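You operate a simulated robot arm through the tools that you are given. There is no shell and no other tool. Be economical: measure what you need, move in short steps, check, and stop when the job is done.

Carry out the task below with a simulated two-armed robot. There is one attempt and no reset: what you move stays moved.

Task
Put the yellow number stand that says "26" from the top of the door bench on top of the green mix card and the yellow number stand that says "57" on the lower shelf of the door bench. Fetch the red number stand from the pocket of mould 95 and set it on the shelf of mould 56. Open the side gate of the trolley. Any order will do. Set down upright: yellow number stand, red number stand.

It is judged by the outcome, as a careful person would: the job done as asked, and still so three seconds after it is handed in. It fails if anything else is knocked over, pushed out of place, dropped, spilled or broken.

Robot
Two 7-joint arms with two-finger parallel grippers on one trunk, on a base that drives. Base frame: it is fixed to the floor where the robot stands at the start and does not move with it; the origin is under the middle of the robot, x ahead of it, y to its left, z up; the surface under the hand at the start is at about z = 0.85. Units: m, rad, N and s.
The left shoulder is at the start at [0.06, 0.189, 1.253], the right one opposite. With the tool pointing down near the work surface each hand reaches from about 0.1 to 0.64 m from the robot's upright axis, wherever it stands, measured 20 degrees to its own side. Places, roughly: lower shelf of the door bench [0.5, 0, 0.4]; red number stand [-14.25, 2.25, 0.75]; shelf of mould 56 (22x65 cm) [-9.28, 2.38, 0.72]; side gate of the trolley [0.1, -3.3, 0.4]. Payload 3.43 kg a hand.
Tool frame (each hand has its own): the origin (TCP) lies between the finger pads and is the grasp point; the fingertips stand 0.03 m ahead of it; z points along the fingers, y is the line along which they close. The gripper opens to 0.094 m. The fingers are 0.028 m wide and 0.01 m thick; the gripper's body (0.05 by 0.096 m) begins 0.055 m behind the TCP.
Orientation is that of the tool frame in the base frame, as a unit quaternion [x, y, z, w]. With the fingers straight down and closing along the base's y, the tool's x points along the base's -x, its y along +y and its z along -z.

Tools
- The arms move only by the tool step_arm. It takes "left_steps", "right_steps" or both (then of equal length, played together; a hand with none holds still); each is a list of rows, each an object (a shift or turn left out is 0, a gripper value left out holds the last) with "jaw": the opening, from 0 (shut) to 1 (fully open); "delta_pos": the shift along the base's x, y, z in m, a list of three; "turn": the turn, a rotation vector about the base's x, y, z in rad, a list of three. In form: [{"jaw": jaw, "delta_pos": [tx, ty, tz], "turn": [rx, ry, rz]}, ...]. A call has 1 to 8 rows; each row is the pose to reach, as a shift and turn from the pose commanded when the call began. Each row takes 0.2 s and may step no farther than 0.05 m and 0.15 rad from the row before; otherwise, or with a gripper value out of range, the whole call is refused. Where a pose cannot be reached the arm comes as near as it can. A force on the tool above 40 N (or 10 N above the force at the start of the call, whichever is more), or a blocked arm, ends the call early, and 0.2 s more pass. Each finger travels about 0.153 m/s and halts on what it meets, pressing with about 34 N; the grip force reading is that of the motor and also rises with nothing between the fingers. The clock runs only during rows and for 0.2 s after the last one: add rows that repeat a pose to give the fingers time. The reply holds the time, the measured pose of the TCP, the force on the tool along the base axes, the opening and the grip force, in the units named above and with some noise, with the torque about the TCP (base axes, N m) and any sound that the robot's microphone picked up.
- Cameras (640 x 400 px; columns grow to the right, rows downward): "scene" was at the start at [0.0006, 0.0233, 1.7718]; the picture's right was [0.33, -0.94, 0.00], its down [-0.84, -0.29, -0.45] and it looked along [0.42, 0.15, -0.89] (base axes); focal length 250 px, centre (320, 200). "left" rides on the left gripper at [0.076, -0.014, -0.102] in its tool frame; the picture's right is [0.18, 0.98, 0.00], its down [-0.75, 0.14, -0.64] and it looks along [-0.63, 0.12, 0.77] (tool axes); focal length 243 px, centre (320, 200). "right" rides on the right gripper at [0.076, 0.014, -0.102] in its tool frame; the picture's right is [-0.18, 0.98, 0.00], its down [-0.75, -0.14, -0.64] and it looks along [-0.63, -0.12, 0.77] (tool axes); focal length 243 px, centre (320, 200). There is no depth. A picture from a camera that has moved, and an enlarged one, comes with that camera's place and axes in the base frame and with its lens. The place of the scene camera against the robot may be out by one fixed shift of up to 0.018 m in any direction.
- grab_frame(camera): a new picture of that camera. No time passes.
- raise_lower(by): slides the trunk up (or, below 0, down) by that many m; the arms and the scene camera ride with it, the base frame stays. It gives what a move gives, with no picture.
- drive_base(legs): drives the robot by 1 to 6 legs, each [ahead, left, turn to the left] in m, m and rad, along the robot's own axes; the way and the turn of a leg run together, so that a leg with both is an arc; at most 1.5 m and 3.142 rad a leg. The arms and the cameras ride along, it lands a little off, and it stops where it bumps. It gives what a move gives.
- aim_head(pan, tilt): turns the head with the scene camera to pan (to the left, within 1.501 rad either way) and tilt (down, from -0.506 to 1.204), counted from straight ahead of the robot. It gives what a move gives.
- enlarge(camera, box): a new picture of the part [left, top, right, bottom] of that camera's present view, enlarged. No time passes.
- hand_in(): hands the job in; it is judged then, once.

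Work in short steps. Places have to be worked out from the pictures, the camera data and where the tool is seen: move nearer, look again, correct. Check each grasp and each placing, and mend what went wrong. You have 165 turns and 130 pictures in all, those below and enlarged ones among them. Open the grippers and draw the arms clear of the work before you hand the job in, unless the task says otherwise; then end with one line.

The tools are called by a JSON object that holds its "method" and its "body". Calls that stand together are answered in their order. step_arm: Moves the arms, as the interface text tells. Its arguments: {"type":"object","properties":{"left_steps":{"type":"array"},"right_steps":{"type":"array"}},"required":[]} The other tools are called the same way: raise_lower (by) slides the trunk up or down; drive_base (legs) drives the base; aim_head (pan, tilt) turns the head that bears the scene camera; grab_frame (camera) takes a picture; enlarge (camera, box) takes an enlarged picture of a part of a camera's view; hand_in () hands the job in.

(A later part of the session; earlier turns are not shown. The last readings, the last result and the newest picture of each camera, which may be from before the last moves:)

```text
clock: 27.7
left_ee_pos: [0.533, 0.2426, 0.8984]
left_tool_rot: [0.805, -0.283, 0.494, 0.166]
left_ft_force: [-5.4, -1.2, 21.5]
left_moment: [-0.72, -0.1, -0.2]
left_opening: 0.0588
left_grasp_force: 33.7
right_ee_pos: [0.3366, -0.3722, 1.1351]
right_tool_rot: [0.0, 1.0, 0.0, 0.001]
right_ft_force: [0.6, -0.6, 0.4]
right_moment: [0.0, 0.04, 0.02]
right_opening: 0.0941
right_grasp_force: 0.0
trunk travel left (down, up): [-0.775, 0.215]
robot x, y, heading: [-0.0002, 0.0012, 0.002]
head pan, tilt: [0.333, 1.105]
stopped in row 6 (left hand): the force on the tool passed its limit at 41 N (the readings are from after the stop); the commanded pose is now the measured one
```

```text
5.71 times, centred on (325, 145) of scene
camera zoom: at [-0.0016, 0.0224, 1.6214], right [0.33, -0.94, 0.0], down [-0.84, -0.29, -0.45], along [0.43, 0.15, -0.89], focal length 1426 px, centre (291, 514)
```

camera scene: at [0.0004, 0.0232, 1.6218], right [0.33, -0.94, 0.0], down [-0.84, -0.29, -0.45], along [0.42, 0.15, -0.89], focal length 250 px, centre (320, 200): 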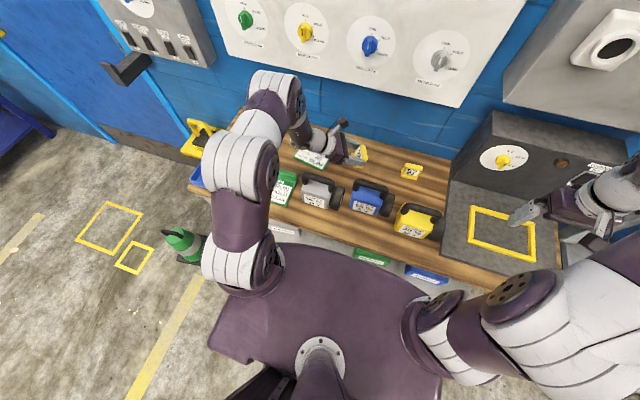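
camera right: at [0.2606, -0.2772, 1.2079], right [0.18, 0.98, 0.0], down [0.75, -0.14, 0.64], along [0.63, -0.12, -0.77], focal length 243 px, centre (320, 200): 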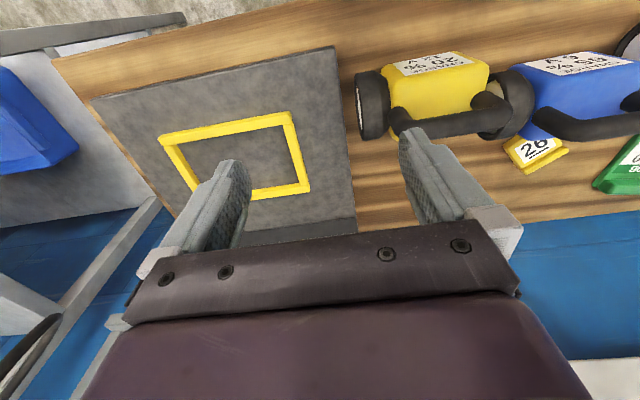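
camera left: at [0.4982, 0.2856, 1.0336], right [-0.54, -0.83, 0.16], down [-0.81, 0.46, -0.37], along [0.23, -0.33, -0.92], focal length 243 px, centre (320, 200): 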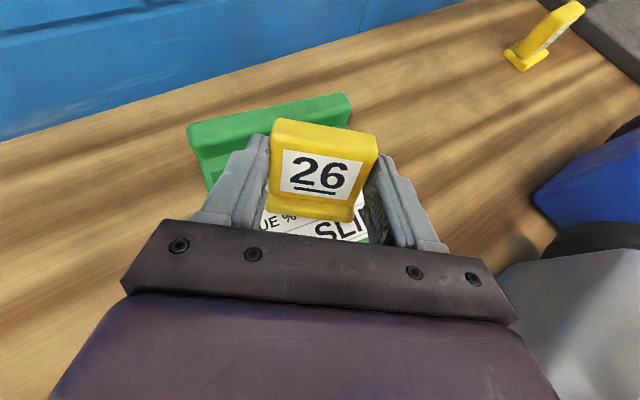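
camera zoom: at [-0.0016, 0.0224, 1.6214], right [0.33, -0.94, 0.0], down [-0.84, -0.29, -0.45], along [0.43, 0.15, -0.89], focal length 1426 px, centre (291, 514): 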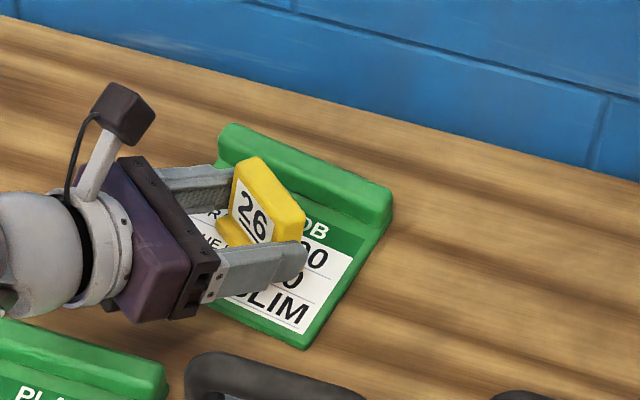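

Firm contact at about 21 N with the base down on the card. I'll relax slightly, open part way and draw back along the finger axis.

{"method": "step_arm", "body": {"left_steps": [{"delta_pos": [0, 0, 0.001]}, {"delta_pos": [0, 0, 0.001], "jaw": 0.78}, {"delta_pos": [0, 0, 0.001]}, {"delta_pos": [-0.014, 0.011, 0.01]}, {"delta_pos": [-0.035, 0.028, 0.025]}, {"delta_pos": [-0.056, 0.044, 0.05]}, {"delta_pos": [-0.07, 0.055, 0.09]}]}}

{"method": "enlarge", "body": {"camera": "scene", "box": [260, 100, 400, 200]}}

{"method": "grab_frame", "body": {"camera": "left"}}

```text
clock: 29.3
left_ee_pos: [0.5315, 0.2839, 0.9708]
left_tool_rot: [0.815, -0.281, 0.482, 0.156]
left_ft_force: [-1.1, 0.8, 0.2]
left_moment: [0.04, 0.0, 0.01]
left_opening: 0.0734
left_grasp_force: 0.1
left hand out of reach, approached as far as the arm can: row 5, 6, 7
right_ee_pos: [0.3382, -0.3703, 1.1355]
right_tool_rot: [0.0, 1.0, 0.0, 0.0]
right_ft_force: [0.5, 0.5, -0.9]
right_moment: [-0.05, -0.01, -0.02]
right_opening: 0.094
right_grasp_force: 0.0
trunk travel left (down, up): [-0.775, 0.215]
robot x, y, heading: [0.0001, 0.0004, -0.003]
head pan, tilt: [0.333, 1.105]
```

```text
4.00 times, centred on (330, 150) of scene
camera zoom: at [0.0008, 0.0243, 1.6217], right [0.33, -0.94, 0.0], down [-0.84, -0.29, -0.45], along [0.42, 0.15, -0.89], focal length 998 px, centre (280, 400)
```

zoom: 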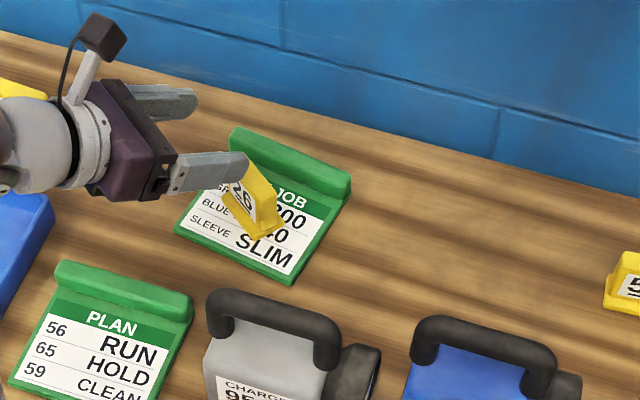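

```text
95 pictures are left
camera left: at [0.4982, 0.3267, 1.0876], right [-0.53, -0.84, 0.14], down [-0.82, 0.46, -0.35], along [0.23, -0.3, -0.93], focal length 243 px, centre (320, 200)
```

left: 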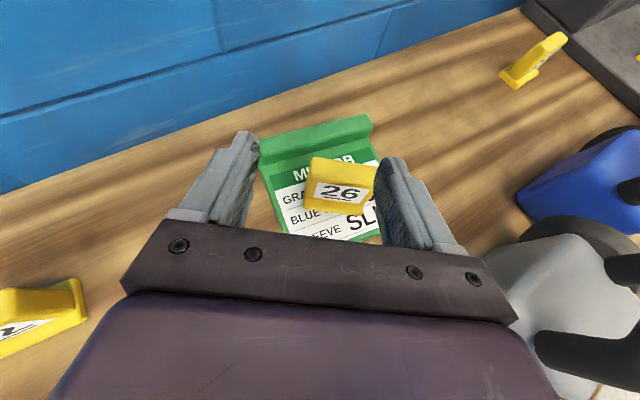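

Stand 26 is upright on the mix card. I'll raise the left hand and start undoing its tilt.

{"method": "step_arm", "body": {"left_steps": [{"delta_pos": [0, 0.0, 0.045]}, {"delta_pos": [-0.01, 0.0, 0.09], "turn": [0.09, 0.12, 0]}, {"delta_pos": [-0.03, 0.0, 0.13], "turn": [0.18, 0.24, 0]}, {"delta_pos": [-0.05, 0, 0.16], "turn": [0.27, 0.36, 0]}, {"delta_pos": [-0.08, 0, 0.18], "turn": [0.36, 0.48, 0]}, {"delta_pos": [-0.1, 0, 0.18], "turn": [0.45, 0.6, 0]}, {"delta_pos": [-0.12, 0, 0.18], "turn": [0.54, 0.72, 0]}, {"delta_pos": [-0.14, 0, 0.18], "turn": [0.6, 0.8, 0]}]}}

{"method": "step_arm", "body": {"left_steps": [{"delta_pos": [0, 0, 0], "turn": [0, 0, -0.15]}, {"turn": [0, 0, -0.3]}, {"turn": [0, 0, -0.45]}, {"turn": [0, 0, -0.6]}, {"turn": [0, 0, -0.75]}, {"turn": [0, 0, -0.9]}, {"turn": [0, 0, -1.05]}, {"turn": [0, 0, -1.2]}]}}

{"method": "step_arm", "body": {"left_steps": [{"delta_pos": [0, 0, 0], "turn": [0, 0, -0.15]}, {"turn": [0, 0, -0.3]}, {"turn": [0, 0, -0.45]}, {"turn": [0, 0, -0.6]}, {"turn": [0, 0, -0.75]}, {"turn": [0, 0, -0.9]}, {"turn": [0, 0, -1.05]}, {"turn": [0, 0, -1.2]}]}}

{"method": "grab_frame", "body": {"camera": "scene"}}

```text
clock: 31.1
left_ee_pos: [0.3906, 0.283, 1.1521]
left_tool_rot: [0.945, -0.325, 0.039, 0.023]
left_ft_force: [-0.9, -0.1, -0.3]
left_moment: [-0.01, 0.0, 0.02]
left_opening: 0.0733
left_grasp_force: 0.0
left hand out of reach, approached as far as the arm can: row 1
right_ee_pos: [0.3373, -0.3717, 1.1349]
right_tool_rot: [0.0, 1.0, 0.0, 0.0]
right_ft_force: [-0.5, 0.3, 0.8]
right_moment: [-0.01, -0.01, 0.05]
right_opening: 0.0939
right_grasp_force: 0.1
trunk travel left (down, up): [-0.775, 0.215]
robot x, y, heading: [0.0024, 0.0016, 0.002]
head pan, tilt: [0.333, 1.105]
```

```text
clock: 32.9
left_ee_pos: [0.3913, 0.2833, 1.1509]
left_tool_rot: [-0.596, 0.802, -0.021, -0.043]
left_ft_force: [0.2, 0.4, 0.1]
left_moment: [0.01, 0.0, -0.01]
left_opening: 0.0737
left_grasp_force: 0.0
right_ee_pos: [0.3395, -0.3711, 1.1355]
right_tool_rot: [0.001, 1.0, 0.0, 0.0]
right_ft_force: [0.3, -1.2, -1.3]
right_moment: [0.02, 0.0, 0.01]
right_opening: 0.0942
right_grasp_force: 0.1
trunk travel left (down, up): [-0.775, 0.215]
robot x, y, heading: [0.0002, -0.0045, 0.002]
head pan, tilt: [0.333, 1.105]
```

```text
clock: 34.7
left_ee_pos: [0.3885, 0.2832, 1.1451]
left_tool_rot: [-0.04, 0.998, 0.007, -0.046]
left_ft_force: [-0.7, -0.6, -0.4]
left_moment: [-0.03, -0.01, 0.0]
left_opening: 0.0731
left_grasp_force: 0.2
left hand out of reach, approached as far as the arm can: row 1, 2, 3, 4, 5, 6, 7, 8
right_ee_pos: [0.3393, -0.3719, 1.1366]
right_tool_rot: [-0.001, 1.0, 0.0, -0.001]
right_ft_force: [-0.8, -0.6, -0.8]
right_moment: [0.05, 0.01, 0.0]
right_opening: 0.094
right_grasp_force: 0.1
trunk travel left (down, up): [-0.775, 0.215]
robot x, y, heading: [-0.0001, -0.002, -0.001]
head pan, tilt: [0.333, 1.105]
```

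```text
94 pictures are left
camera scene: at [0.0004, 0.0232, 1.6218], right [0.33, -0.94, 0.0], down [-0.84, -0.29, -0.45], along [0.42, 0.15, -0.89], focal length 250 px, centre (320, 200)
```

scene: 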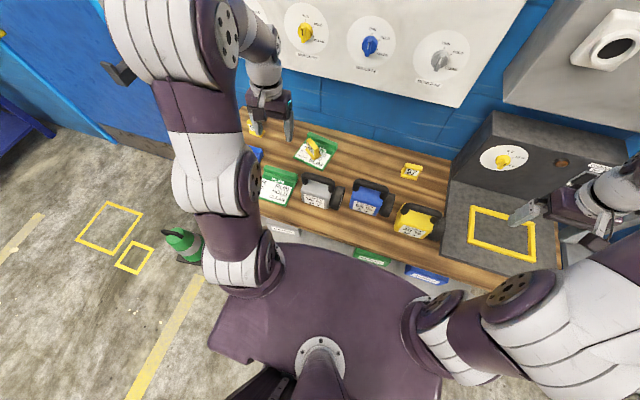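

I need to see the lower shelf, so I'll back off 0.6 m, lower the trunk and look level-ish.

{"method": "drive_base", "body": {"legs": [[-0.6, 0, 0]]}}

{"method": "raise_lower", "body": {"by": -0.4}}

{"method": "aim_head", "body": {"pan": 0, "tilt": 0.6}}

{"method": "grab_frame", "body": {"camera": "scene"}}

```text
clock: 38.1
left_ee_pos: [-0.2087, 0.2832, 1.1444]
left_tool_rot: [-0.04, 0.998, 0.008, -0.045]
left_ft_force: [-0.2, -0.1, 0.7]
left_moment: [-0.01, 0.0, -0.03]
left_opening: 0.0733
left_grasp_force: 0.0
right_ee_pos: [-0.258, -0.3718, 1.1361]
right_tool_rot: [0.0, 1.0, -0.001, 0.0]
right_ft_force: [0.1, -0.8, 0.0]
right_moment: [-0.02, -0.03, 0.04]
right_opening: 0.0939
right_grasp_force: 0.1
trunk travel left (down, up): [-0.775, 0.215]
robot x, y, heading: [-0.5967, 0.0018, 0.001]
head pan, tilt: [0.333, 1.105]
```

```text
clock: 41.9
left_ee_pos: [-0.2092, 0.2823, 0.7455]
left_tool_rot: [-0.04, 0.998, 0.007, -0.046]
left_ft_force: [0.0, 0.5, -0.4]
left_moment: [-0.02, -0.01, 0.03]
left_opening: 0.0735
left_grasp_force: 0.0
right_ee_pos: [-0.2593, -0.3708, 0.736]
right_tool_rot: [-0.001, 1.0, 0.0, 0.0]
right_ft_force: [0.8, -0.2, -0.5]
right_moment: [0.03, 0.01, -0.03]
right_opening: 0.094
right_grasp_force: 0.0
trunk travel left (down, up): [-0.375, 0.615]
robot x, y, heading: [-0.5963, 0.0017, -0.002]
head pan, tilt: [0.333, 1.105]
```

```text
clock: 42.9
left_ee_pos: [-0.2094, 0.2826, 0.745]
left_tool_rot: [-0.04, 0.998, 0.007, -0.046]
left_ft_force: [0.2, -0.7, -0.2]
left_moment: [-0.01, 0.01, -0.02]
left_opening: 0.0735
left_grasp_force: 0.1
right_ee_pos: [-0.2607, -0.3703, 0.7351]
right_tool_rot: [0.0, 1.0, 0.0, 0.0]
right_ft_force: [0.0, -0.4, -0.6]
right_moment: [0.02, 0.01, -0.02]
right_opening: 0.0943
right_grasp_force: 0.1
trunk travel left (down, up): [-0.375, 0.615]
robot x, y, heading: [-0.5967, 0.0036, 0.002]
head pan, tilt: [0.0, 0.6]
```

```text
93 pictures are left
camera scene: at [-0.5686, 0.0028, 1.2606], right [0.0, -1.0, 0.0], down [-0.57, 0.0, -0.82], along [0.82, 0.0, -0.57], focal length 250 px, centre (320, 200)
```

scene: 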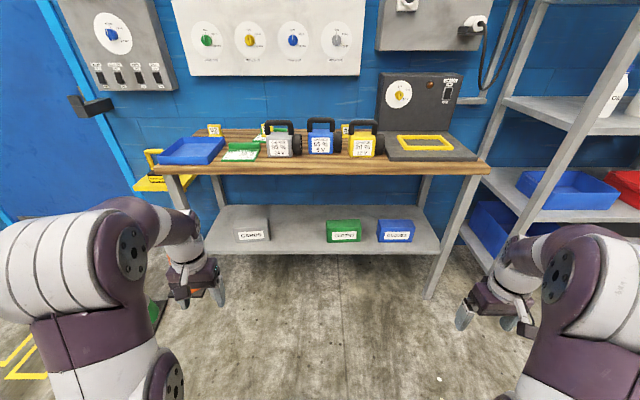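

The shelf is open between the white and green bins (front edge x≈0.26, z≈0.4), and the bench top front edge is at x≈0.19. I'll go back up and forward to pick 57 with the right hand.

{"method": "raise_lower", "body": {"by": 0.55}}

{"method": "drive_base", "body": {"legs": [[0.6, 0, 0]]}}

{"method": "aim_head", "body": {"pan": -0.2, "tilt": 1.0}}

{"method": "step_arm", "body": {"right_steps": [{"jaw": 1, "delta_pos": [0.03, 0.03, 0]}, {"delta_pos": [0.06, 0.06, -0.02]}, {"delta_pos": [0.09, 0.09, -0.04]}, {"delta_pos": [0.12, 0.13, -0.06]}, {"delta_pos": [0.15, 0.16, -0.09]}, {"delta_pos": [0.17, 0.19, -0.12]}, {"delta_pos": [0.19, 0.22, -0.15]}, {"delta_pos": [0.2, 0.24, -0.18]}]}}

{"method": "grab_frame", "body": {"camera": "right"}}

```text
refused: 0.55 is not a number from -0.4 to 0.4
```

```text
clock: 45.4
left_ee_pos: [0.201, 0.2846, 0.746]
left_tool_rot: [-0.039, 0.998, 0.005, -0.057]
left_ft_force: [-10.4, -2.4, 4.5]
left_moment: [0.08, -1.03, -0.21]
left_opening: 0.0734
left_grasp_force: 0.1
right_ee_pos: [0.1604, -0.3701, 0.7354]
right_tool_rot: [-0.001, 1.0, 0.002, 0.0]
right_ft_force: [0.3, 0.0, -1.0]
right_moment: [0.0, 0.0, -0.02]
right_opening: 0.0941
right_grasp_force: 0.1
trunk travel left (down, up): [-0.375, 0.615]
robot x, y, heading: [-0.1779, 0.0012, 0.0]
head pan, tilt: [0.0, 0.6]
stopped in leg 1: the force on the tool passed its limit at 179 N (the readings are from after the stop); the commanded pose is now the measured one
```

```text
clock: 46.2
left_ee_pos: [0.2024, 0.285, 0.7457]
left_tool_rot: [-0.038, 0.998, 0.006, -0.058]
left_ft_force: [-12.4, -1.5, 3.7]
left_moment: [0.06, -1.33, -0.19]
left_opening: 0.0734
left_grasp_force: 0.0
right_ee_pos: [0.1614, -0.3691, 0.7356]
right_tool_rot: [-0.002, 1.0, 0.001, 0.0]
right_ft_force: [0.0, 0.3, -0.1]
right_moment: [0.0, 0.02, -0.03]
right_opening: 0.0939
right_grasp_force: 0.2
trunk travel left (down, up): [-0.375, 0.615]
robot x, y, heading: [-0.1801, 0.0013, 0.003]
head pan, tilt: [-0.201, 1.0]
```

```text
refused: row 4 steps farther than a row can; nothing moved
```

```text
92 pictures are left
camera right: at [0.0839, -0.3565, 0.8383], right [0.18, 0.98, 0.0], down [0.75, -0.14, 0.64], along [0.63, -0.12, -0.77], focal length 243 px, centre (320, 200)
```

right: 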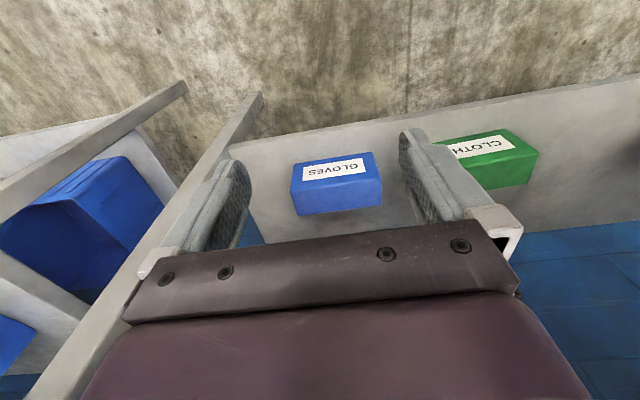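

The trunk call was refused, so the hands were still low and the left hand bumped the bench edge. I'll back off straight away, then check what moved.

{"method": "drive_base", "body": {"legs": [[-0.42, 0, 0]]}}

{"method": "aim_head", "body": {"pan": 0, "tilt": 0.6}}

{"method": "grab_frame", "body": {"camera": "scene"}}

```text
clock: 48.8
left_ee_pos: [-0.2188, 0.2825, 0.7453]
left_tool_rot: [-0.039, 0.998, 0.005, -0.058]
left_ft_force: [0.3, 0.7, 0.6]
left_moment: [0.01, -0.02, -0.05]
left_opening: 0.0731
left_grasp_force: 0.0
right_ee_pos: [-0.2592, -0.3712, 0.7347]
right_tool_rot: [-0.002, 1.0, 0.0, 0.0]
right_ft_force: [-0.2, 0.4, -0.3]
right_moment: [-0.02, -0.05, -0.03]
right_opening: 0.0942
right_grasp_force: 0.1
trunk travel left (down, up): [-0.375, 0.615]
robot x, y, heading: [-0.5947, 0.0018, -0.0]
head pan, tilt: [-0.201, 1.0]
```

```text
clock: 49.7
left_ee_pos: [-0.2177, 0.2835, 0.7448]
left_tool_rot: [-0.039, 0.998, 0.006, -0.059]
left_ft_force: [0.1, -0.6, 0.6]
left_moment: [0.01, 0.02, 0.01]
left_opening: 0.0733
left_grasp_force: 0.0
right_ee_pos: [-0.2586, -0.3709, 0.7346]
right_tool_rot: [-0.002, 1.0, 0.0, -0.001]
right_ft_force: [0.2, -0.6, 0.2]
right_moment: [-0.02, 0.04, 0.02]
right_opening: 0.094
right_grasp_force: 0.0
trunk travel left (down, up): [-0.375, 0.615]
robot x, y, heading: [-0.5972, -0.0022, 0.003]
head pan, tilt: [0.0, 0.6]
```

```text
91 pictures are left
camera scene: at [-0.569, 0.0021, 1.2606], right [0.0, -1.0, 0.0], down [-0.57, 0.0, -0.82], along [0.82, 0.0, -0.57], focal length 250 px, centre (320, 200)
```

scene: 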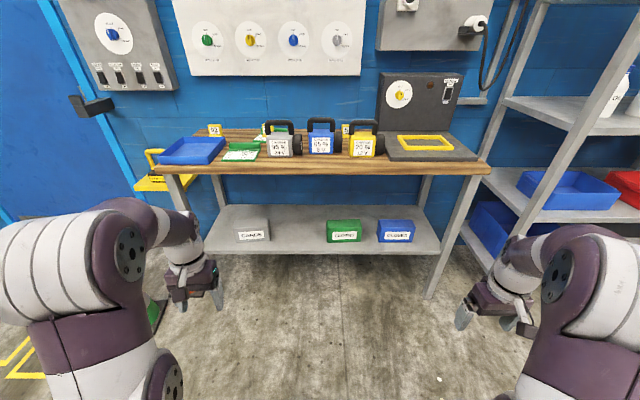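

Nothing on the bench has changed. Now raise the trunk in two allowed strokes.

{"method": "raise_lower", "body": {"by": 0.4}}

{"method": "raise_lower", "body": {"by": 0.15}}

```text
clock: 53.5
left_ee_pos: [-0.2186, 0.284, 1.1456]
left_tool_rot: [-0.039, 0.998, 0.005, -0.058]
left_ft_force: [0.3, 0.3, 1.0]
left_moment: [-0.02, 0.04, 0.02]
left_opening: 0.0733
left_grasp_force: 0.1
right_ee_pos: [-0.2596, -0.3711, 1.135]
right_tool_rot: [-0.002, 1.0, 0.001, 0.0]
right_ft_force: [-0.6, -0.4, 0.1]
right_moment: [0.01, 0.0, 0.0]
right_opening: 0.0941
right_grasp_force: 0.0
trunk travel left (down, up): [-0.775, 0.215]
robot x, y, heading: [-0.5962, -0.0036, 0.008]
head pan, tilt: [0.0, 0.6]
```

```text
clock: 55.3
left_ee_pos: [-0.2182, 0.2833, 1.2947]
left_tool_rot: [-0.039, 0.997, 0.006, -0.059]
left_ft_force: [0.6, -0.6, -0.6]
left_moment: [0.0, 0.01, 0.0]
left_opening: 0.0734
left_grasp_force: 0.1
right_ee_pos: [-0.2585, -0.3713, 1.2838]
right_tool_rot: [-0.002, 1.0, 0.0, -0.001]
right_ft_force: [0.2, 0.0, 0.2]
right_moment: [-0.02, -0.03, 0.03]
right_opening: 0.0938
right_grasp_force: 0.1
trunk travel left (down, up): [-0.925, 0.065]
robot x, y, heading: [-0.6007, -0.0034, 0.006]
head pan, tilt: [0.0, 0.6]
```

Both hands are now at z≈1.29, well above the bench. Drive forward.

{"method": "drive_base", "body": {"legs": [[0.6, 0, 0]]}}

{"method": "step_arm", "body": {"right_steps": [{"jaw": 1, "delta_pos": [0.025, 0.03, -0.02]}, {"delta_pos": [0.05, 0.06, -0.04]}, {"delta_pos": [0.075, 0.09, -0.06]}, {"delta_pos": [0.1, 0.12, -0.085]}, {"delta_pos": [0.125, 0.15, -0.11]}, {"delta_pos": [0.15, 0.18, -0.135]}, {"delta_pos": [0.175, 0.21, -0.16]}, {"delta_pos": [0.2, 0.235, -0.185]}]}}

{"method": "grab_frame", "body": {"camera": "right"}}

```text
clock: 58.6
left_ee_pos: [0.3768, 0.2784, 1.2964]
left_tool_rot: [-0.035, 0.998, 0.006, -0.058]
left_ft_force: [0.5, 0.7, -0.4]
left_moment: [-0.01, 0.02, -0.04]
left_opening: 0.0731
left_grasp_force: 0.0
right_ee_pos: [0.3316, -0.3742, 1.2847]
right_tool_rot: [0.001, 1.0, 0.0, 0.0]
right_ft_force: [0.2, 0.4, 0.1]
right_moment: [0.01, -0.02, -0.01]
right_opening: 0.0939
right_grasp_force: 0.0
trunk travel left (down, up): [-0.925, 0.065]
robot x, y, heading: [-0.0022, -0.0023, -0.004]
head pan, tilt: [0.0, 0.6]
```

```text
clock: 60.4
left_ee_pos: [0.3811, 0.2797, 1.2944]
left_tool_rot: [-0.035, 0.998, 0.006, -0.058]
left_ft_force: [0.0, 0.2, -0.1]
left_moment: [0.02, 0.01, 0.03]
left_opening: 0.0733
left_grasp_force: 0.1
right_ee_pos: [0.5322, -0.1384, 1.0977]
right_tool_rot: [0.001, 1.0, 0.0, -0.001]
right_ft_force: [0.1, 0.2, 0.3]
right_moment: [-0.01, 0.01, -0.04]
right_opening: 0.0942
right_grasp_force: 0.0
trunk travel left (down, up): [-0.925, 0.065]
robot x, y, heading: [-0.0028, 0.0025, -0.001]
head pan, tilt: [0.0, 0.6]
```

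```text
90 pictures are left
camera right: at [0.4561, -0.1242, 1.2017], right [0.19, 0.98, 0.0], down [0.75, -0.14, 0.64], along [0.63, -0.12, -0.77], focal length 243 px, centre (320, 200)
```

right: 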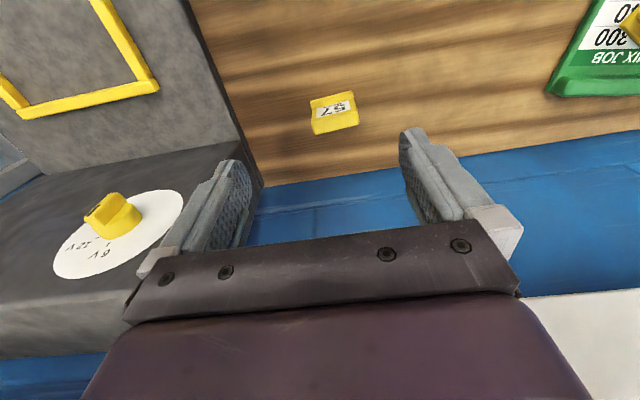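

57 is at about (0.577, -0.128). I'll descend to a hover and zoom in on it.

{"method": "step_arm", "body": {"right_steps": [{"delta_pos": [0.02, 0.005, -0.04]}, {"delta_pos": [0.04, 0.01, -0.08]}, {"delta_pos": [0.042, 0.01, -0.12]}, {"delta_pos": [0.042, 0.01, -0.155]}, {"delta_pos": [0.042, 0.01, -0.155]}]}}

{"method": "enlarge", "body": {"camera": "right", "box": [220, 60, 420, 210]}}

```text
clock: 61.6
left_ee_pos: [0.3789, 0.2795, 1.2952]
left_tool_rot: [-0.034, 0.998, 0.005, -0.058]
left_ft_force: [-0.4, 0.6, -0.4]
left_moment: [-0.02, 0.03, -0.01]
left_opening: 0.0734
left_grasp_force: 0.0
right_ee_pos: [0.5749, -0.1289, 0.944]
right_tool_rot: [0.001, 1.0, 0.0, -0.001]
right_ft_force: [0.1, -0.3, -0.5]
right_moment: [-0.01, 0.02, 0.03]
right_opening: 0.0939
right_grasp_force: 0.0
trunk travel left (down, up): [-0.925, 0.065]
robot x, y, heading: [-0.0037, 0.0004, -0.011]
head pan, tilt: [0.0, 0.6]
```

```text
2.67 times, centred on (320, 135) of right
camera zoom: at [0.4984, -0.1159, 1.0473], right [0.19, 0.98, 0.0], down [0.75, -0.14, 0.64], along [0.63, -0.12, -0.77], focal length 647 px, centre (320, 373)
```

zoom: 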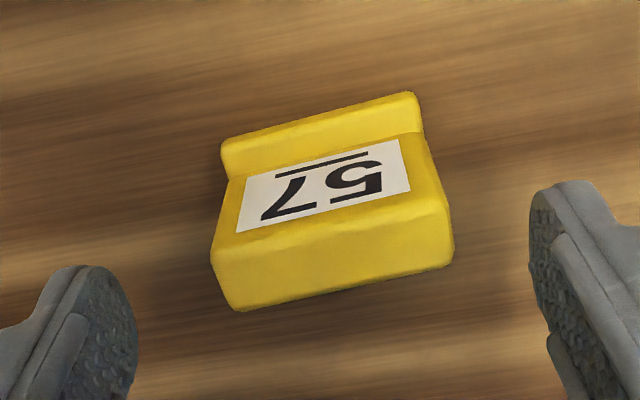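

The body spans x≈0.57–0.59 with about 0.08 rad of yaw. I'll grip it above the flange at TCP z≈0.898.

{"method": "step_arm", "body": {"right_steps": [{"delta_pos": [0.003, 0.002, -0.02], "turn": [0, 0, 0.08]}, {"delta_pos": [0.003, 0.002, -0.045], "turn": [0, 0, 0.08]}, {"delta_pos": [0.003, 0.002, -0.045], "turn": [0, 0, 0.08], "jaw": 0}, {"delta_pos": [0.003, 0.002, -0.045], "turn": [0, 0, 0.08]}, {"delta_pos": [0.003, 0.002, -0.045], "turn": [0, 0, 0.08]}, {"delta_pos": [0.003, 0.002, -0.035], "turn": [0, 0, 0.08]}, {"delta_pos": [0.003, 0.002, -0.015], "turn": [0, 0, 0.08]}]}}

{"method": "grab_frame", "body": {"camera": "right"}}

```text
clock: 63.2
left_ee_pos: [0.3784, 0.2808, 1.2956]
left_tool_rot: [-0.034, 0.998, 0.006, -0.058]
left_ft_force: [-0.8, 0.4, -0.1]
left_moment: [0.02, 0.0, -0.03]
left_opening: 0.0734
left_grasp_force: 0.2
right_ee_pos: [0.5779, -0.1269, 0.93]
right_tool_rot: [-0.039, 0.999, 0.0, 0.0]
right_ft_force: [0.2, -1.1, 0.3]
right_moment: [0.0, 0.0, -0.02]
right_opening: 0.0622
right_grasp_force: 33.8
trunk travel left (down, up): [-0.925, 0.065]
robot x, y, heading: [-0.0058, 0.0004, 0.001]
head pan, tilt: [0.0, 0.6]
```

```text
88 pictures are left
camera right: at [0.4997, -0.1199, 1.033], right [0.11, 0.99, 0.0], down [0.76, -0.08, 0.64], along [0.64, -0.07, -0.77], focal length 243 px, centre (320, 200)
```

right: 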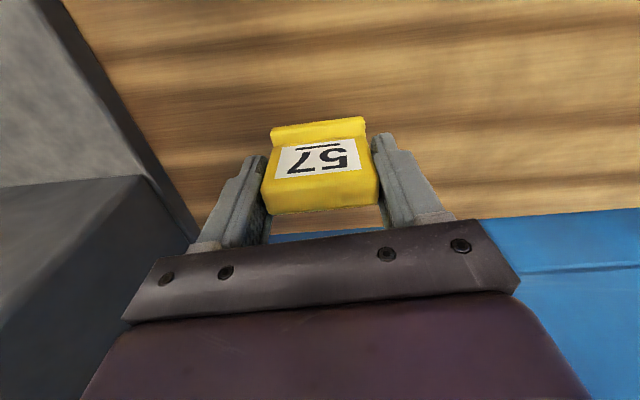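

It holds and lifts. I'll raise it further and pull back toward the robot slowly.

{"method": "step_arm", "body": {"right_steps": [{"delta_pos": [0, 0, 0.025]}, {"delta_pos": [0, 0, 0.05]}, {"delta_pos": [0, 0, 0.08]}, {"delta_pos": [-0.02, 0, 0.11]}, {"delta_pos": [-0.04, -0.01, 0.14]}, {"delta_pos": [-0.07, -0.02, 0.16]}, {"delta_pos": [-0.1, -0.03, 0.18]}]}}

{"method": "grab_frame", "body": {"camera": "right"}}

```text
clock: 64.8
left_ee_pos: [0.3785, 0.2793, 1.2955]
left_tool_rot: [-0.034, 0.998, 0.006, -0.058]
left_ft_force: [0.4, 0.5, -0.4]
left_moment: [0.0, -0.02, 0.0]
left_opening: 0.0732
left_grasp_force: 0.0
right_ee_pos: [0.476, -0.1576, 1.1105]
right_tool_rot: [-0.038, 0.999, 0.0, 0.0]
right_ft_force: [0.1, 0.5, 0.9]
right_moment: [-0.02, -0.03, 0.0]
right_opening: 0.0619
right_grasp_force: 34.3
trunk travel left (down, up): [-0.925, 0.065]
robot x, y, heading: [-0.0062, -0.0004, -0.006]
head pan, tilt: [0.0, 0.6]
```

```text
87 pictures are left
camera right: at [0.3973, -0.149, 1.2137], right [0.11, 0.99, 0.0], down [0.76, -0.08, 0.64], along [0.64, -0.07, -0.77], focal length 243 px, centre (320, 200)
```

right: 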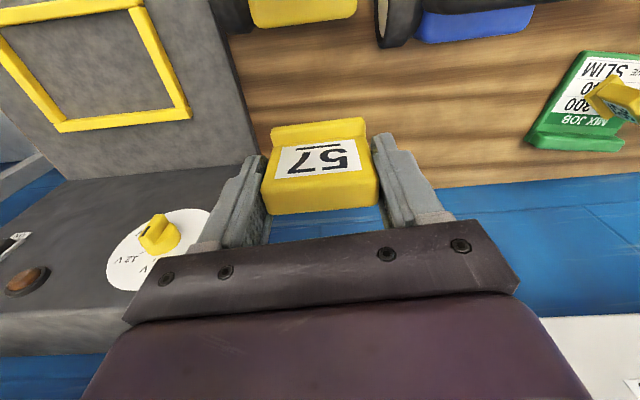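

Solid grip. Back off 0.75 m with the stand high.

{"method": "drive_base", "body": {"legs": [[-0.75, 0, 0]]}}

{"method": "raise_lower", "body": {"by": -0.4}}

{"method": "raise_lower", "body": {"by": -0.2}}

{"method": "step_arm", "body": {"left_steps": [{"delta_pos": [-0.03, 0.01, 0]}, {"delta_pos": [-0.06, 0.02, 0]}, {"delta_pos": [-0.09, 0.03, 0]}, {"delta_pos": [-0.12, 0.04, 0]}, {"delta_pos": [-0.15, 0.05, 0]}], "right_steps": [{"delta_pos": [0.02, 0, 0]}, {"delta_pos": [0.04, 0, 0]}, {"delta_pos": [0.06, 0, 0]}, {"delta_pos": [0.08, 0, 0]}, {"delta_pos": [0.1, 0, 0]}]}}

{"method": "grab_frame", "body": {"camera": "scene"}}

```text
clock: 68.9
left_ee_pos: [-0.3709, 0.2823, 1.2944]
left_tool_rot: [-0.033, 0.998, 0.006, -0.058]
left_ft_force: [0.8, -0.1, 0.5]
left_moment: [-0.02, -0.01, 0.01]
left_opening: 0.0733
left_grasp_force: 0.1
right_ee_pos: [-0.2735, -0.1529, 1.1101]
right_tool_rot: [-0.038, 0.999, 0.0, 0.0]
right_ft_force: [0.1, 0.9, -1.0]
right_moment: [0.01, 0.03, 0.02]
right_opening: 0.0614
right_grasp_force: 34.1
trunk travel left (down, up): [-0.925, 0.065]
robot x, y, heading: [-0.7565, 0.0039, -0.008]
head pan, tilt: [0.0, 0.6]
```

```text
clock: 72.7
left_ee_pos: [-0.3731, 0.2829, 0.8948]
left_tool_rot: [-0.033, 0.998, 0.005, -0.059]
left_ft_force: [-0.9, -0.3, -0.8]
left_moment: [0.0, -0.02, 0.02]
left_opening: 0.0736
left_grasp_force: 0.1
right_ee_pos: [-0.2759, -0.1532, 0.7104]
right_tool_rot: [-0.037, 0.999, 0.0, -0.001]
right_ft_force: [-0.7, -0.1, -0.2]
right_moment: [0.02, 0.02, -0.01]
right_opening: 0.0614
right_grasp_force: 33.6
trunk travel left (down, up): [-0.525, 0.465]
robot x, y, heading: [-0.7571, 0.0003, -0.005]
head pan, tilt: [0.0, 0.6]
```

```text
clock: 74.9
left_ee_pos: [-0.3731, 0.2833, 0.6951]
left_tool_rot: [-0.033, 0.998, 0.006, -0.058]
left_ft_force: [0.1, -0.2, -0.3]
left_moment: [0.0, 0.01, 0.0]
left_opening: 0.0731
left_grasp_force: 0.1
right_ee_pos: [-0.2749, -0.1527, 0.5099]
right_tool_rot: [-0.037, 0.999, 0.001, -0.001]
right_ft_force: [0.3, -0.4, -0.7]
right_moment: [0.01, 0.01, 0.01]
right_opening: 0.0614
right_grasp_force: 34.0
trunk travel left (down, up): [-0.325, 0.665]
robot x, y, heading: [-0.7564, 0.0049, -0.004]
head pan, tilt: [0.0, 0.6]
```

```text
clock: 76.1
left_ee_pos: [-0.5229, 0.3321, 0.6961]
left_tool_rot: [-0.033, 0.998, 0.007, -0.058]
left_ft_force: [0.6, -1.3, -0.6]
left_moment: [0.02, -0.06, 0.0]
left_opening: 0.0732
left_grasp_force: 0.0
right_ee_pos: [-0.1753, -0.1548, 0.5106]
right_tool_rot: [-0.039, 0.999, 0.0, -0.001]
right_ft_force: [-0.2, 0.0, -0.9]
right_moment: [-0.02, 0.0, -0.01]
right_opening: 0.0613
right_grasp_force: 33.7
trunk travel left (down, up): [-0.325, 0.665]
robot x, y, heading: [-0.7558, 0.0043, -0.006]
head pan, tilt: [0.0, 0.6]
```

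```text
86 pictures are left
camera scene: at [-0.7261, 0.0055, 1.2107], right [-0.01, -1.0, 0.0], down [-0.56, 0.0, -0.83], along [0.82, -0.01, -0.57], focal length 250 px, centre (320, 200)
```

scene: 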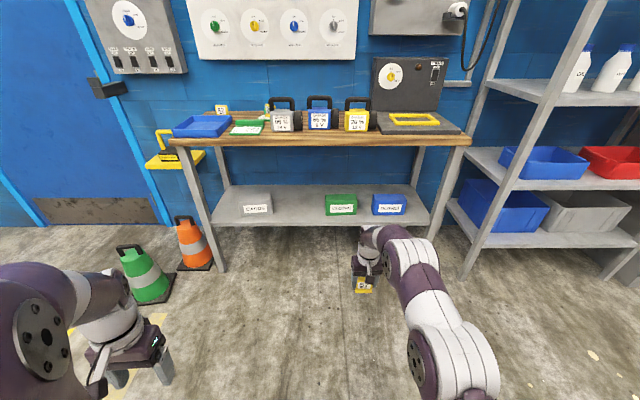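

The forearm stays level at this trunk height, with the wrist top around z 0.72, well below the bench underside. The shelf gap is at y≈0.0–0.23, so I'll shift left 0.26 and go forward 0.3, then look.

{"method": "drive_base", "body": {"legs": [[0, 0.26, 0], [0.3, 0, 0]]}}

{"method": "grab_frame", "body": {"camera": "scene"}}

{"method": "grab_frame", "body": {"camera": "right"}}

```text
clock: 79.6
left_ee_pos: [-0.2219, 0.5897, 0.6952]
left_tool_rot: [-0.034, 0.998, 0.006, -0.059]
left_ft_force: [0.2, 0.4, 0.5]
left_moment: [-0.01, 0.04, -0.05]
left_opening: 0.0735
left_grasp_force: 0.1
right_ee_pos: [0.1247, 0.1046, 0.5104]
right_tool_rot: [-0.037, 0.999, 0.0, -0.001]
right_ft_force: [-0.1, -0.1, -1.1]
right_moment: [-0.01, 0.0, -0.06]
right_opening: 0.0609
right_grasp_force: 33.5
trunk travel left (down, up): [-0.325, 0.665]
robot x, y, heading: [-0.4568, 0.2594, -0.007]
head pan, tilt: [0.0, 0.6]
```

```text
85 pictures are left
camera scene: at [-0.4261, 0.2627, 1.2107], right [-0.01, -1.0, 0.0], down [-0.57, 0.0, -0.82], along [0.82, -0.01, -0.57], focal length 250 px, centre (320, 200)
```

scene: 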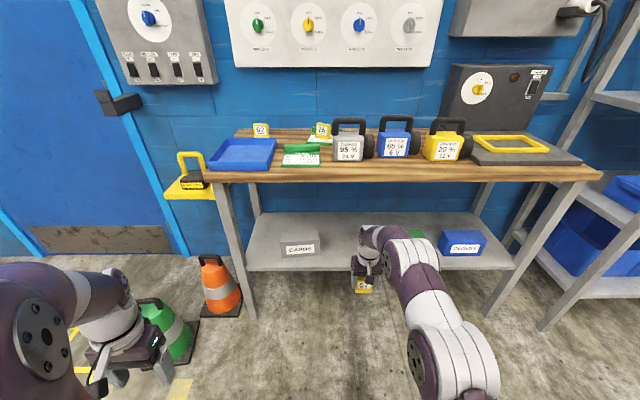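

```text
84 pictures are left
camera right: at [0.0467, 0.1108, 0.6126], right [0.11, 0.99, 0.0], down [0.76, -0.09, 0.64], along [0.64, -0.07, -0.77], focal length 243 px, centre (320, 200)
```

right: 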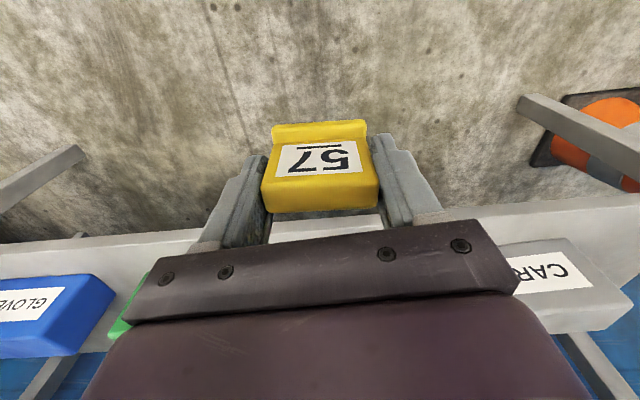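

The gap is y≈-0.04 to 0.27, my hand is at y 0.105, and the shelf front edge is at x≈0.26. Drive forward 0.235 to bring the stand over the shelf.

{"method": "drive_base", "body": {"legs": [[0.235, 0, 0]]}}

{"method": "grab_frame", "body": {"camera": "right"}}

{"method": "grab_frame", "body": {"camera": "scene"}}

```text
clock: 81.4
left_ee_pos: [0.0001, 0.587, 0.6956]
left_tool_rot: [-0.032, 0.998, 0.005, -0.058]
left_ft_force: [-0.2, -0.6, 0.2]
left_moment: [-0.02, 0.0, -0.03]
left_opening: 0.0733
left_grasp_force: 0.0
right_ee_pos: [0.3333, 0.1006, 0.4972]
right_tool_rot: [-0.039, 0.999, -0.001, -0.019]
right_ft_force: [-0.5, -0.7, -0.5]
right_moment: [0.02, 0.02, -0.01]
right_opening: 0.061
right_grasp_force: 33.5
trunk travel left (down, up): [-0.325, 0.665]
robot x, y, heading: [-0.2348, 0.2554, -0.006]
head pan, tilt: [0.0, 0.6]
stopped in leg 1: the robot was blocked; the commanded pose is now the measured one
```

```text
83 pictures are left
camera right: at [0.2595, 0.1091, 0.6026], right [0.11, 0.99, -0.01], down [0.79, -0.08, 0.61], along [0.61, -0.07, -0.79], focal length 243 px, centre (320, 200)
```

right: 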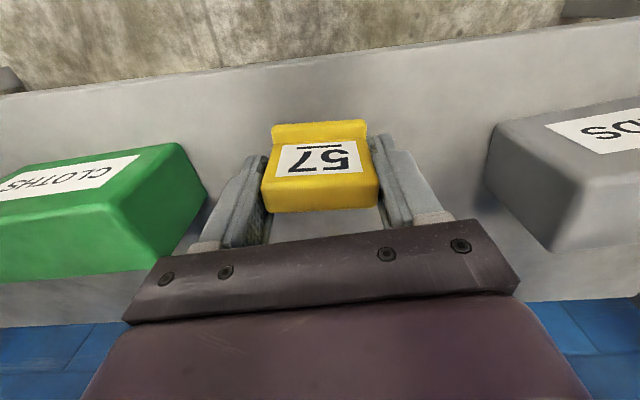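

```text
82 pictures are left
camera scene: at [-0.2059, 0.2607, 1.2112], right [-0.01, -1.0, 0.0], down [-0.56, 0.01, -0.83], along [0.83, -0.01, -0.56], focal length 250 px, centre (320, 200)
```

scene: 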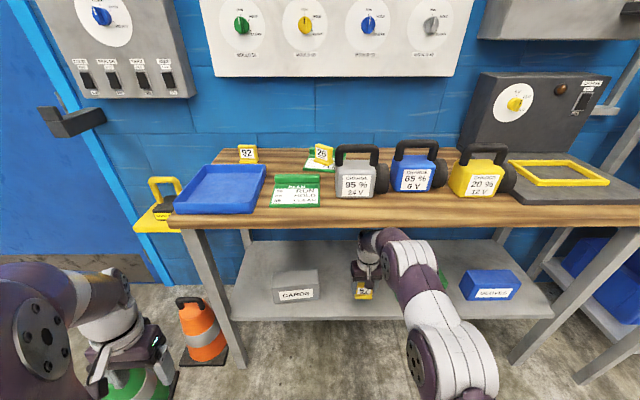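

The wrist touched the bench edge, so the drive stopped 2 cm short. The stand (x≈0.333) is already well over the shelf, so I'll straighten it and lower here.

{"method": "step_arm", "body": {"right_steps": [{"delta_pos": [0, 0, -0.01], "turn": [0, -0.02, 0]}, {"delta_pos": [0, 0, -0.02], "turn": [0, -0.038, 0]}, {"delta_pos": [0, 0, -0.03], "turn": [0, -0.038, 0]}, {"delta_pos": [0, 0, -0.036], "turn": [0, -0.038, 0]}]}}

{"method": "grab_frame", "body": {"camera": "right"}}

{"method": "enlarge", "body": {"camera": "scene", "box": [300, 210, 440, 330]}}

```text
clock: 82.4
left_ee_pos: [0.0003, 0.5886, 0.6955]
left_tool_rot: [-0.034, 0.998, 0.006, -0.059]
left_ft_force: [0.3, -0.4, 0.3]
left_moment: [0.02, 0.01, -0.01]
left_opening: 0.0732
left_grasp_force: 0.0
right_ee_pos: [0.3352, 0.1016, 0.4605]
right_tool_rot: [-0.039, 0.999, -0.001, 0.0]
right_ft_force: [0.2, 0.6, 1.0]
right_moment: [0.0, -0.01, 0.0]
right_opening: 0.0612
right_grasp_force: 33.9
trunk travel left (down, up): [-0.325, 0.665]
robot x, y, heading: [-0.231, 0.2593, -0.009]
head pan, tilt: [0.0, 0.6]
```

```text
81 pictures are left
camera right: at [0.2573, 0.1096, 0.5635], right [0.11, 0.99, 0.0], down [0.76, -0.08, 0.64], along [0.64, -0.07, -0.77], focal length 243 px, centre (320, 200)
```

right: 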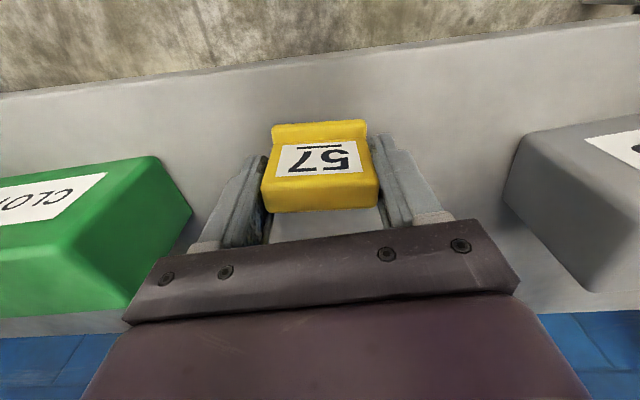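

```text
3.33 times, centred on (370, 270) of scene
camera zoom: at [-0.204, 0.2613, 1.2107], right [-0.01, -1.0, 0.0], down [-0.57, 0.01, -0.82], along [0.82, -0.01, -0.57], focal length 832 px, centre (153, -33)
```

zoom: 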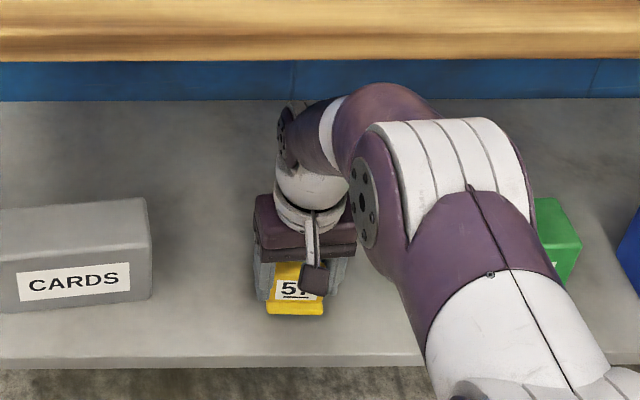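

About a centimetre left. Lower in fine steps to contact.

{"method": "step_arm", "body": {"right_steps": [{"delta_pos": [0, 0, -0.005]}, {"delta_pos": [0, 0, -0.009]}, {"delta_pos": [0, 0, -0.011]}, {"delta_pos": [0, 0, -0.013]}, {"delta_pos": [0, 0, -0.015]}]}}

```text
clock: 83.6
left_ee_pos: [-0.0004, 0.5881, 0.6956]
left_tool_rot: [-0.033, 0.998, 0.006, -0.058]
left_ft_force: [0.5, -0.4, -1.0]
left_moment: [-0.01, -0.01, 0.04]
left_opening: 0.073
left_grasp_force: 0.1
right_ee_pos: [0.3355, 0.102, 0.4448]
right_tool_rot: [-0.039, 0.999, -0.001, 0.001]
right_ft_force: [0.2, -0.7, -0.8]
right_moment: [-0.07, -0.03, -0.01]
right_opening: 0.0612
right_grasp_force: 34.2
trunk travel left (down, up): [-0.325, 0.665]
robot x, y, heading: [-0.2311, 0.2662, -0.008]
head pan, tilt: [0.0, 0.6]
```

No contact yet, so continue down.

{"method": "step_arm", "body": {"right_steps": [{"delta_pos": [0, 0, -0.003]}, {"delta_pos": [0, 0, -0.006]}, {"delta_pos": [0, 0, -0.008]}, {"delta_pos": [0, 0, -0.01]}, {"delta_pos": [0, 0, -0.012]}, {"delta_pos": [0, 0, -0.014]}, {"delta_pos": [0, 0, -0.016]}]}}

{"method": "enlarge", "body": {"camera": "scene", "box": [330, 250, 400, 310]}}

```text
clock: 85.2
left_ee_pos: [-0.0014, 0.5877, 0.6961]
left_tool_rot: [-0.032, 0.998, 0.006, -0.057]
left_ft_force: [-0.5, -0.3, 0.6]
left_moment: [0.03, -0.01, 0.0]
left_opening: 0.0736
left_grasp_force: 0.0
right_ee_pos: [0.3355, 0.1017, 0.433]
right_tool_rot: [-0.038, 0.999, -0.001, 0.004]
right_ft_force: [-4.8, -1.3, 28.7]
right_moment: [0.15, 0.56, 0.07]
right_opening: 0.0606
right_grasp_force: 33.9
trunk travel left (down, up): [-0.325, 0.665]
robot x, y, heading: [-0.2335, 0.2582, -0.012]
head pan, tilt: [0.0, 0.6]
```

```text
6.67 times, centred on (365, 280) of scene
camera zoom: at [-0.2074, 0.262, 1.2112], right [-0.01, -1.0, 0.0], down [-0.56, 0.0, -0.83], along [0.83, -0.01, -0.56], focal length 1664 px, centre (20, -333)
```

zoom: 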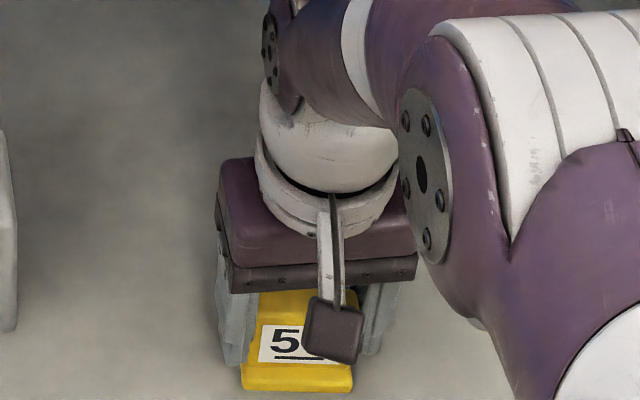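

Contact is confirmed at 29 N. Release, rise 5 cm and check.

{"method": "step_arm", "body": {"right_steps": [{"delta_pos": [0, 0, 0.003]}, {"delta_pos": [0, 0, 0.003], "jaw": 0.9}, {"delta_pos": [0, 0, 0.003]}, {"delta_pos": [0, 0, 0.025]}, {"delta_pos": [0, 0, 0.052]}, {"delta_pos": [0, 0, 0.054]}]}}

{"method": "grab_frame", "body": {"camera": "right"}}

```text
clock: 86.6
left_ee_pos: [-0.0006, 0.5876, 0.6951]
left_tool_rot: [-0.033, 0.998, 0.006, -0.058]
left_ft_force: [-0.8, -0.2, 0.7]
left_moment: [-0.01, 0.0, 0.03]
left_opening: 0.0735
left_grasp_force: 0.0
right_ee_pos: [0.3352, 0.1017, 0.4846]
right_tool_rot: [-0.038, 0.999, -0.002, 0.0]
right_ft_force: [-0.3, 1.0, -0.2]
right_moment: [-0.01, 0.0, -0.02]
right_opening: 0.0844
right_grasp_force: 0.1
trunk travel left (down, up): [-0.325, 0.665]
robot x, y, heading: [-0.2336, 0.2602, -0.011]
head pan, tilt: [0.0, 0.6]
```

```text
78 pictures are left
camera right: at [0.2571, 0.1101, 0.5869], right [0.11, 0.99, 0.0], down [0.76, -0.08, 0.64], along [0.64, -0.07, -0.77], focal length 243 px, centre (320, 200)
```

right: 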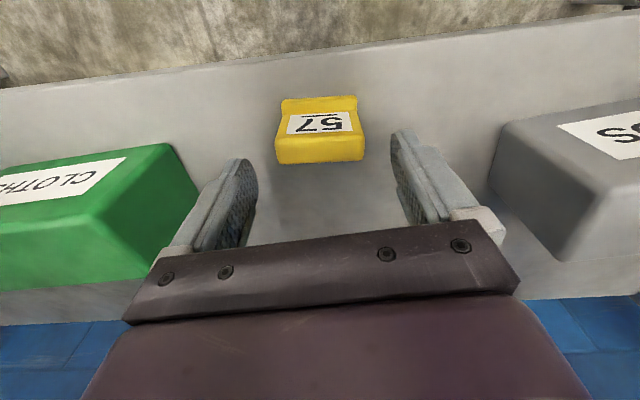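

57 is upright on the lower shelf. Back out, then turn right to look for the trolley.

{"method": "drive_base", "body": {"legs": [[-0.6, 0, 0], [0, 0, -1.57]]}}

{"method": "aim_head", "body": {"pan": 0, "tilt": 0.35}}

{"method": "grab_frame", "body": {"camera": "scene"}}

```text
clock: 93.8
left_ee_pos: [-0.508, 0.0297, 0.6953]
left_tool_rot: [0.682, 0.729, 0.045, -0.037]
left_ft_force: [-0.4, -0.1, 0.1]
left_moment: [-0.02, -0.01, -0.05]
left_opening: 0.0732
left_grasp_force: 0.1
right_ee_pos: [-0.9929, -0.3072, 0.4841]
right_tool_rot: [0.679, 0.734, -0.002, -0.001]
right_ft_force: [0.9, 0.9, -0.1]
right_moment: [0.01, -0.02, 0.03]
right_opening: 0.0848
right_grasp_force: 0.0
trunk travel left (down, up): [-0.325, 0.665]
robot x, y, heading: [-0.8398, 0.2657, -1.578]
head pan, tilt: [0.0, 0.6]
```

```text
clock: 94.6
left_ee_pos: [-0.5077, 0.0303, 0.6957]
left_tool_rot: [0.682, 0.729, 0.046, -0.037]
left_ft_force: [-0.5, 0.3, 1.1]
left_moment: [0.0, -0.01, 0.03]
left_opening: 0.0734
left_grasp_force: 0.0
right_ee_pos: [-0.9923, -0.3071, 0.4847]
right_tool_rot: [0.678, 0.735, -0.002, 0.0]
right_ft_force: [0.6, 0.0, 0.2]
right_moment: [-0.02, 0.03, 0.01]
right_opening: 0.0846
right_grasp_force: 0.0
trunk travel left (down, up): [-0.325, 0.665]
robot x, y, heading: [-0.8424, 0.2646, -1.581]
head pan, tilt: [0.0, 0.351]
```

```text
77 pictures are left
camera scene: at [-0.8367, 0.2324, 1.2334], right [-1.0, 0.01, 0.0], down [0.0, 0.34, -0.94], along [-0.01, -0.94, -0.34], focal length 250 px, centre (320, 200)
```

scene: 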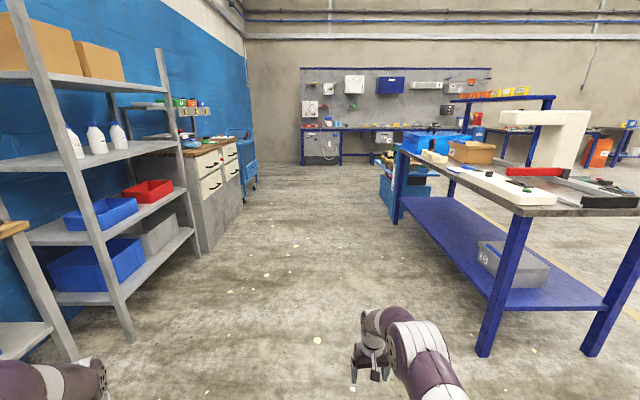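

The trolley is probably the blue thing at column ~247, past the drawer cabinet. Zoom in.

{"method": "enlarge", "body": {"camera": "scene", "box": [190, 110, 310, 215]}}

```text
3.81 times, centred on (250, 162) of scene
camera zoom: at [-0.8367, 0.2324, 1.2334], right [-1.0, 0.01, 0.0], down [0.0, 0.34, -0.94], along [-0.01, -0.94, -0.34], focal length 951 px, centre (587, 343)
```

zoom: 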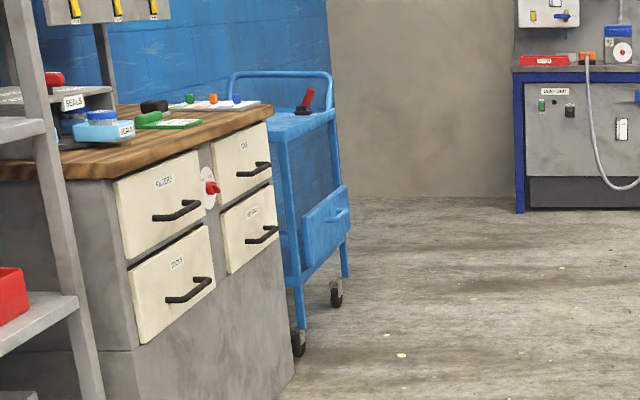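

The trolley stands past the cabinet, with a small gate panel and bar handle low on its aisle side. The aisle is clear, so drive down it and face +x.

{"method": "drive_base", "body": {"legs": [[1.5, 0, 0], [1.5, 0, 0], [0.45, 0, 0], [0, 0, 1.575]]}}

{"method": "grab_frame", "body": {"camera": "scene"}}

```text
clock: 115.2
left_ee_pos: [-0.6728, -2.8743, 0.696]
left_tool_rot: [-0.028, 0.998, 0.006, -0.058]
left_ft_force: [0.0, 0.3, 0.3]
left_moment: [0.04, -0.02, 0.0]
left_opening: 0.0734
left_grasp_force: 0.0
right_ee_pos: [-0.3434, -3.3626, 0.4841]
right_tool_rot: [-0.033, 0.999, -0.001, 0.001]
right_ft_force: [-0.1, 0.1, 0.2]
right_moment: [0.01, 0.0, -0.02]
right_opening: 0.0844
right_grasp_force: 0.0
trunk travel left (down, up): [-0.325, 0.665]
robot x, y, heading: [-0.9088, -3.1974, -0.019]
head pan, tilt: [0.0, 0.351]
```

```text
75 pictures are left
camera scene: at [-0.8764, -3.1985, 1.2335], right [-0.02, -1.0, 0.0], down [-0.34, 0.01, -0.94], along [0.94, -0.02, -0.34], focal length 250 px, centre (320, 200)
```

scene: 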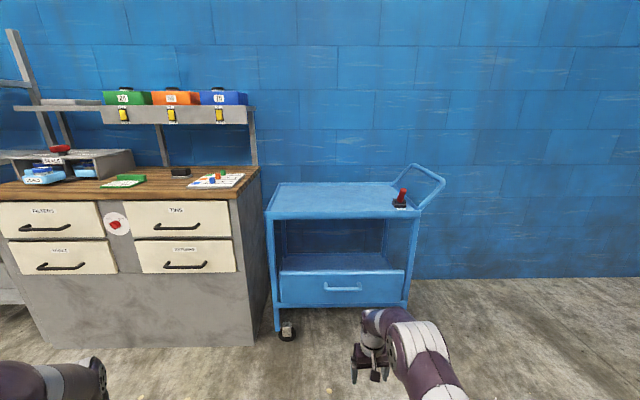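

{"method": "enlarge", "body": {"camera": "scene", "box": [250, 170, 450, 340]}}

```text
2.35 times, centred on (350, 255) of scene
camera zoom: at [-0.8764, -3.1985, 1.2335], right [-0.02, -1.0, 0.0], down [-0.34, 0.01, -0.94], along [0.94, -0.02, -0.34], focal length 587 px, centre (249, 71)
```

zoom: 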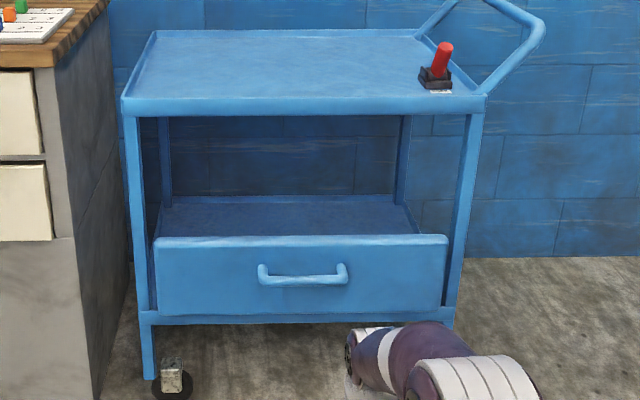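

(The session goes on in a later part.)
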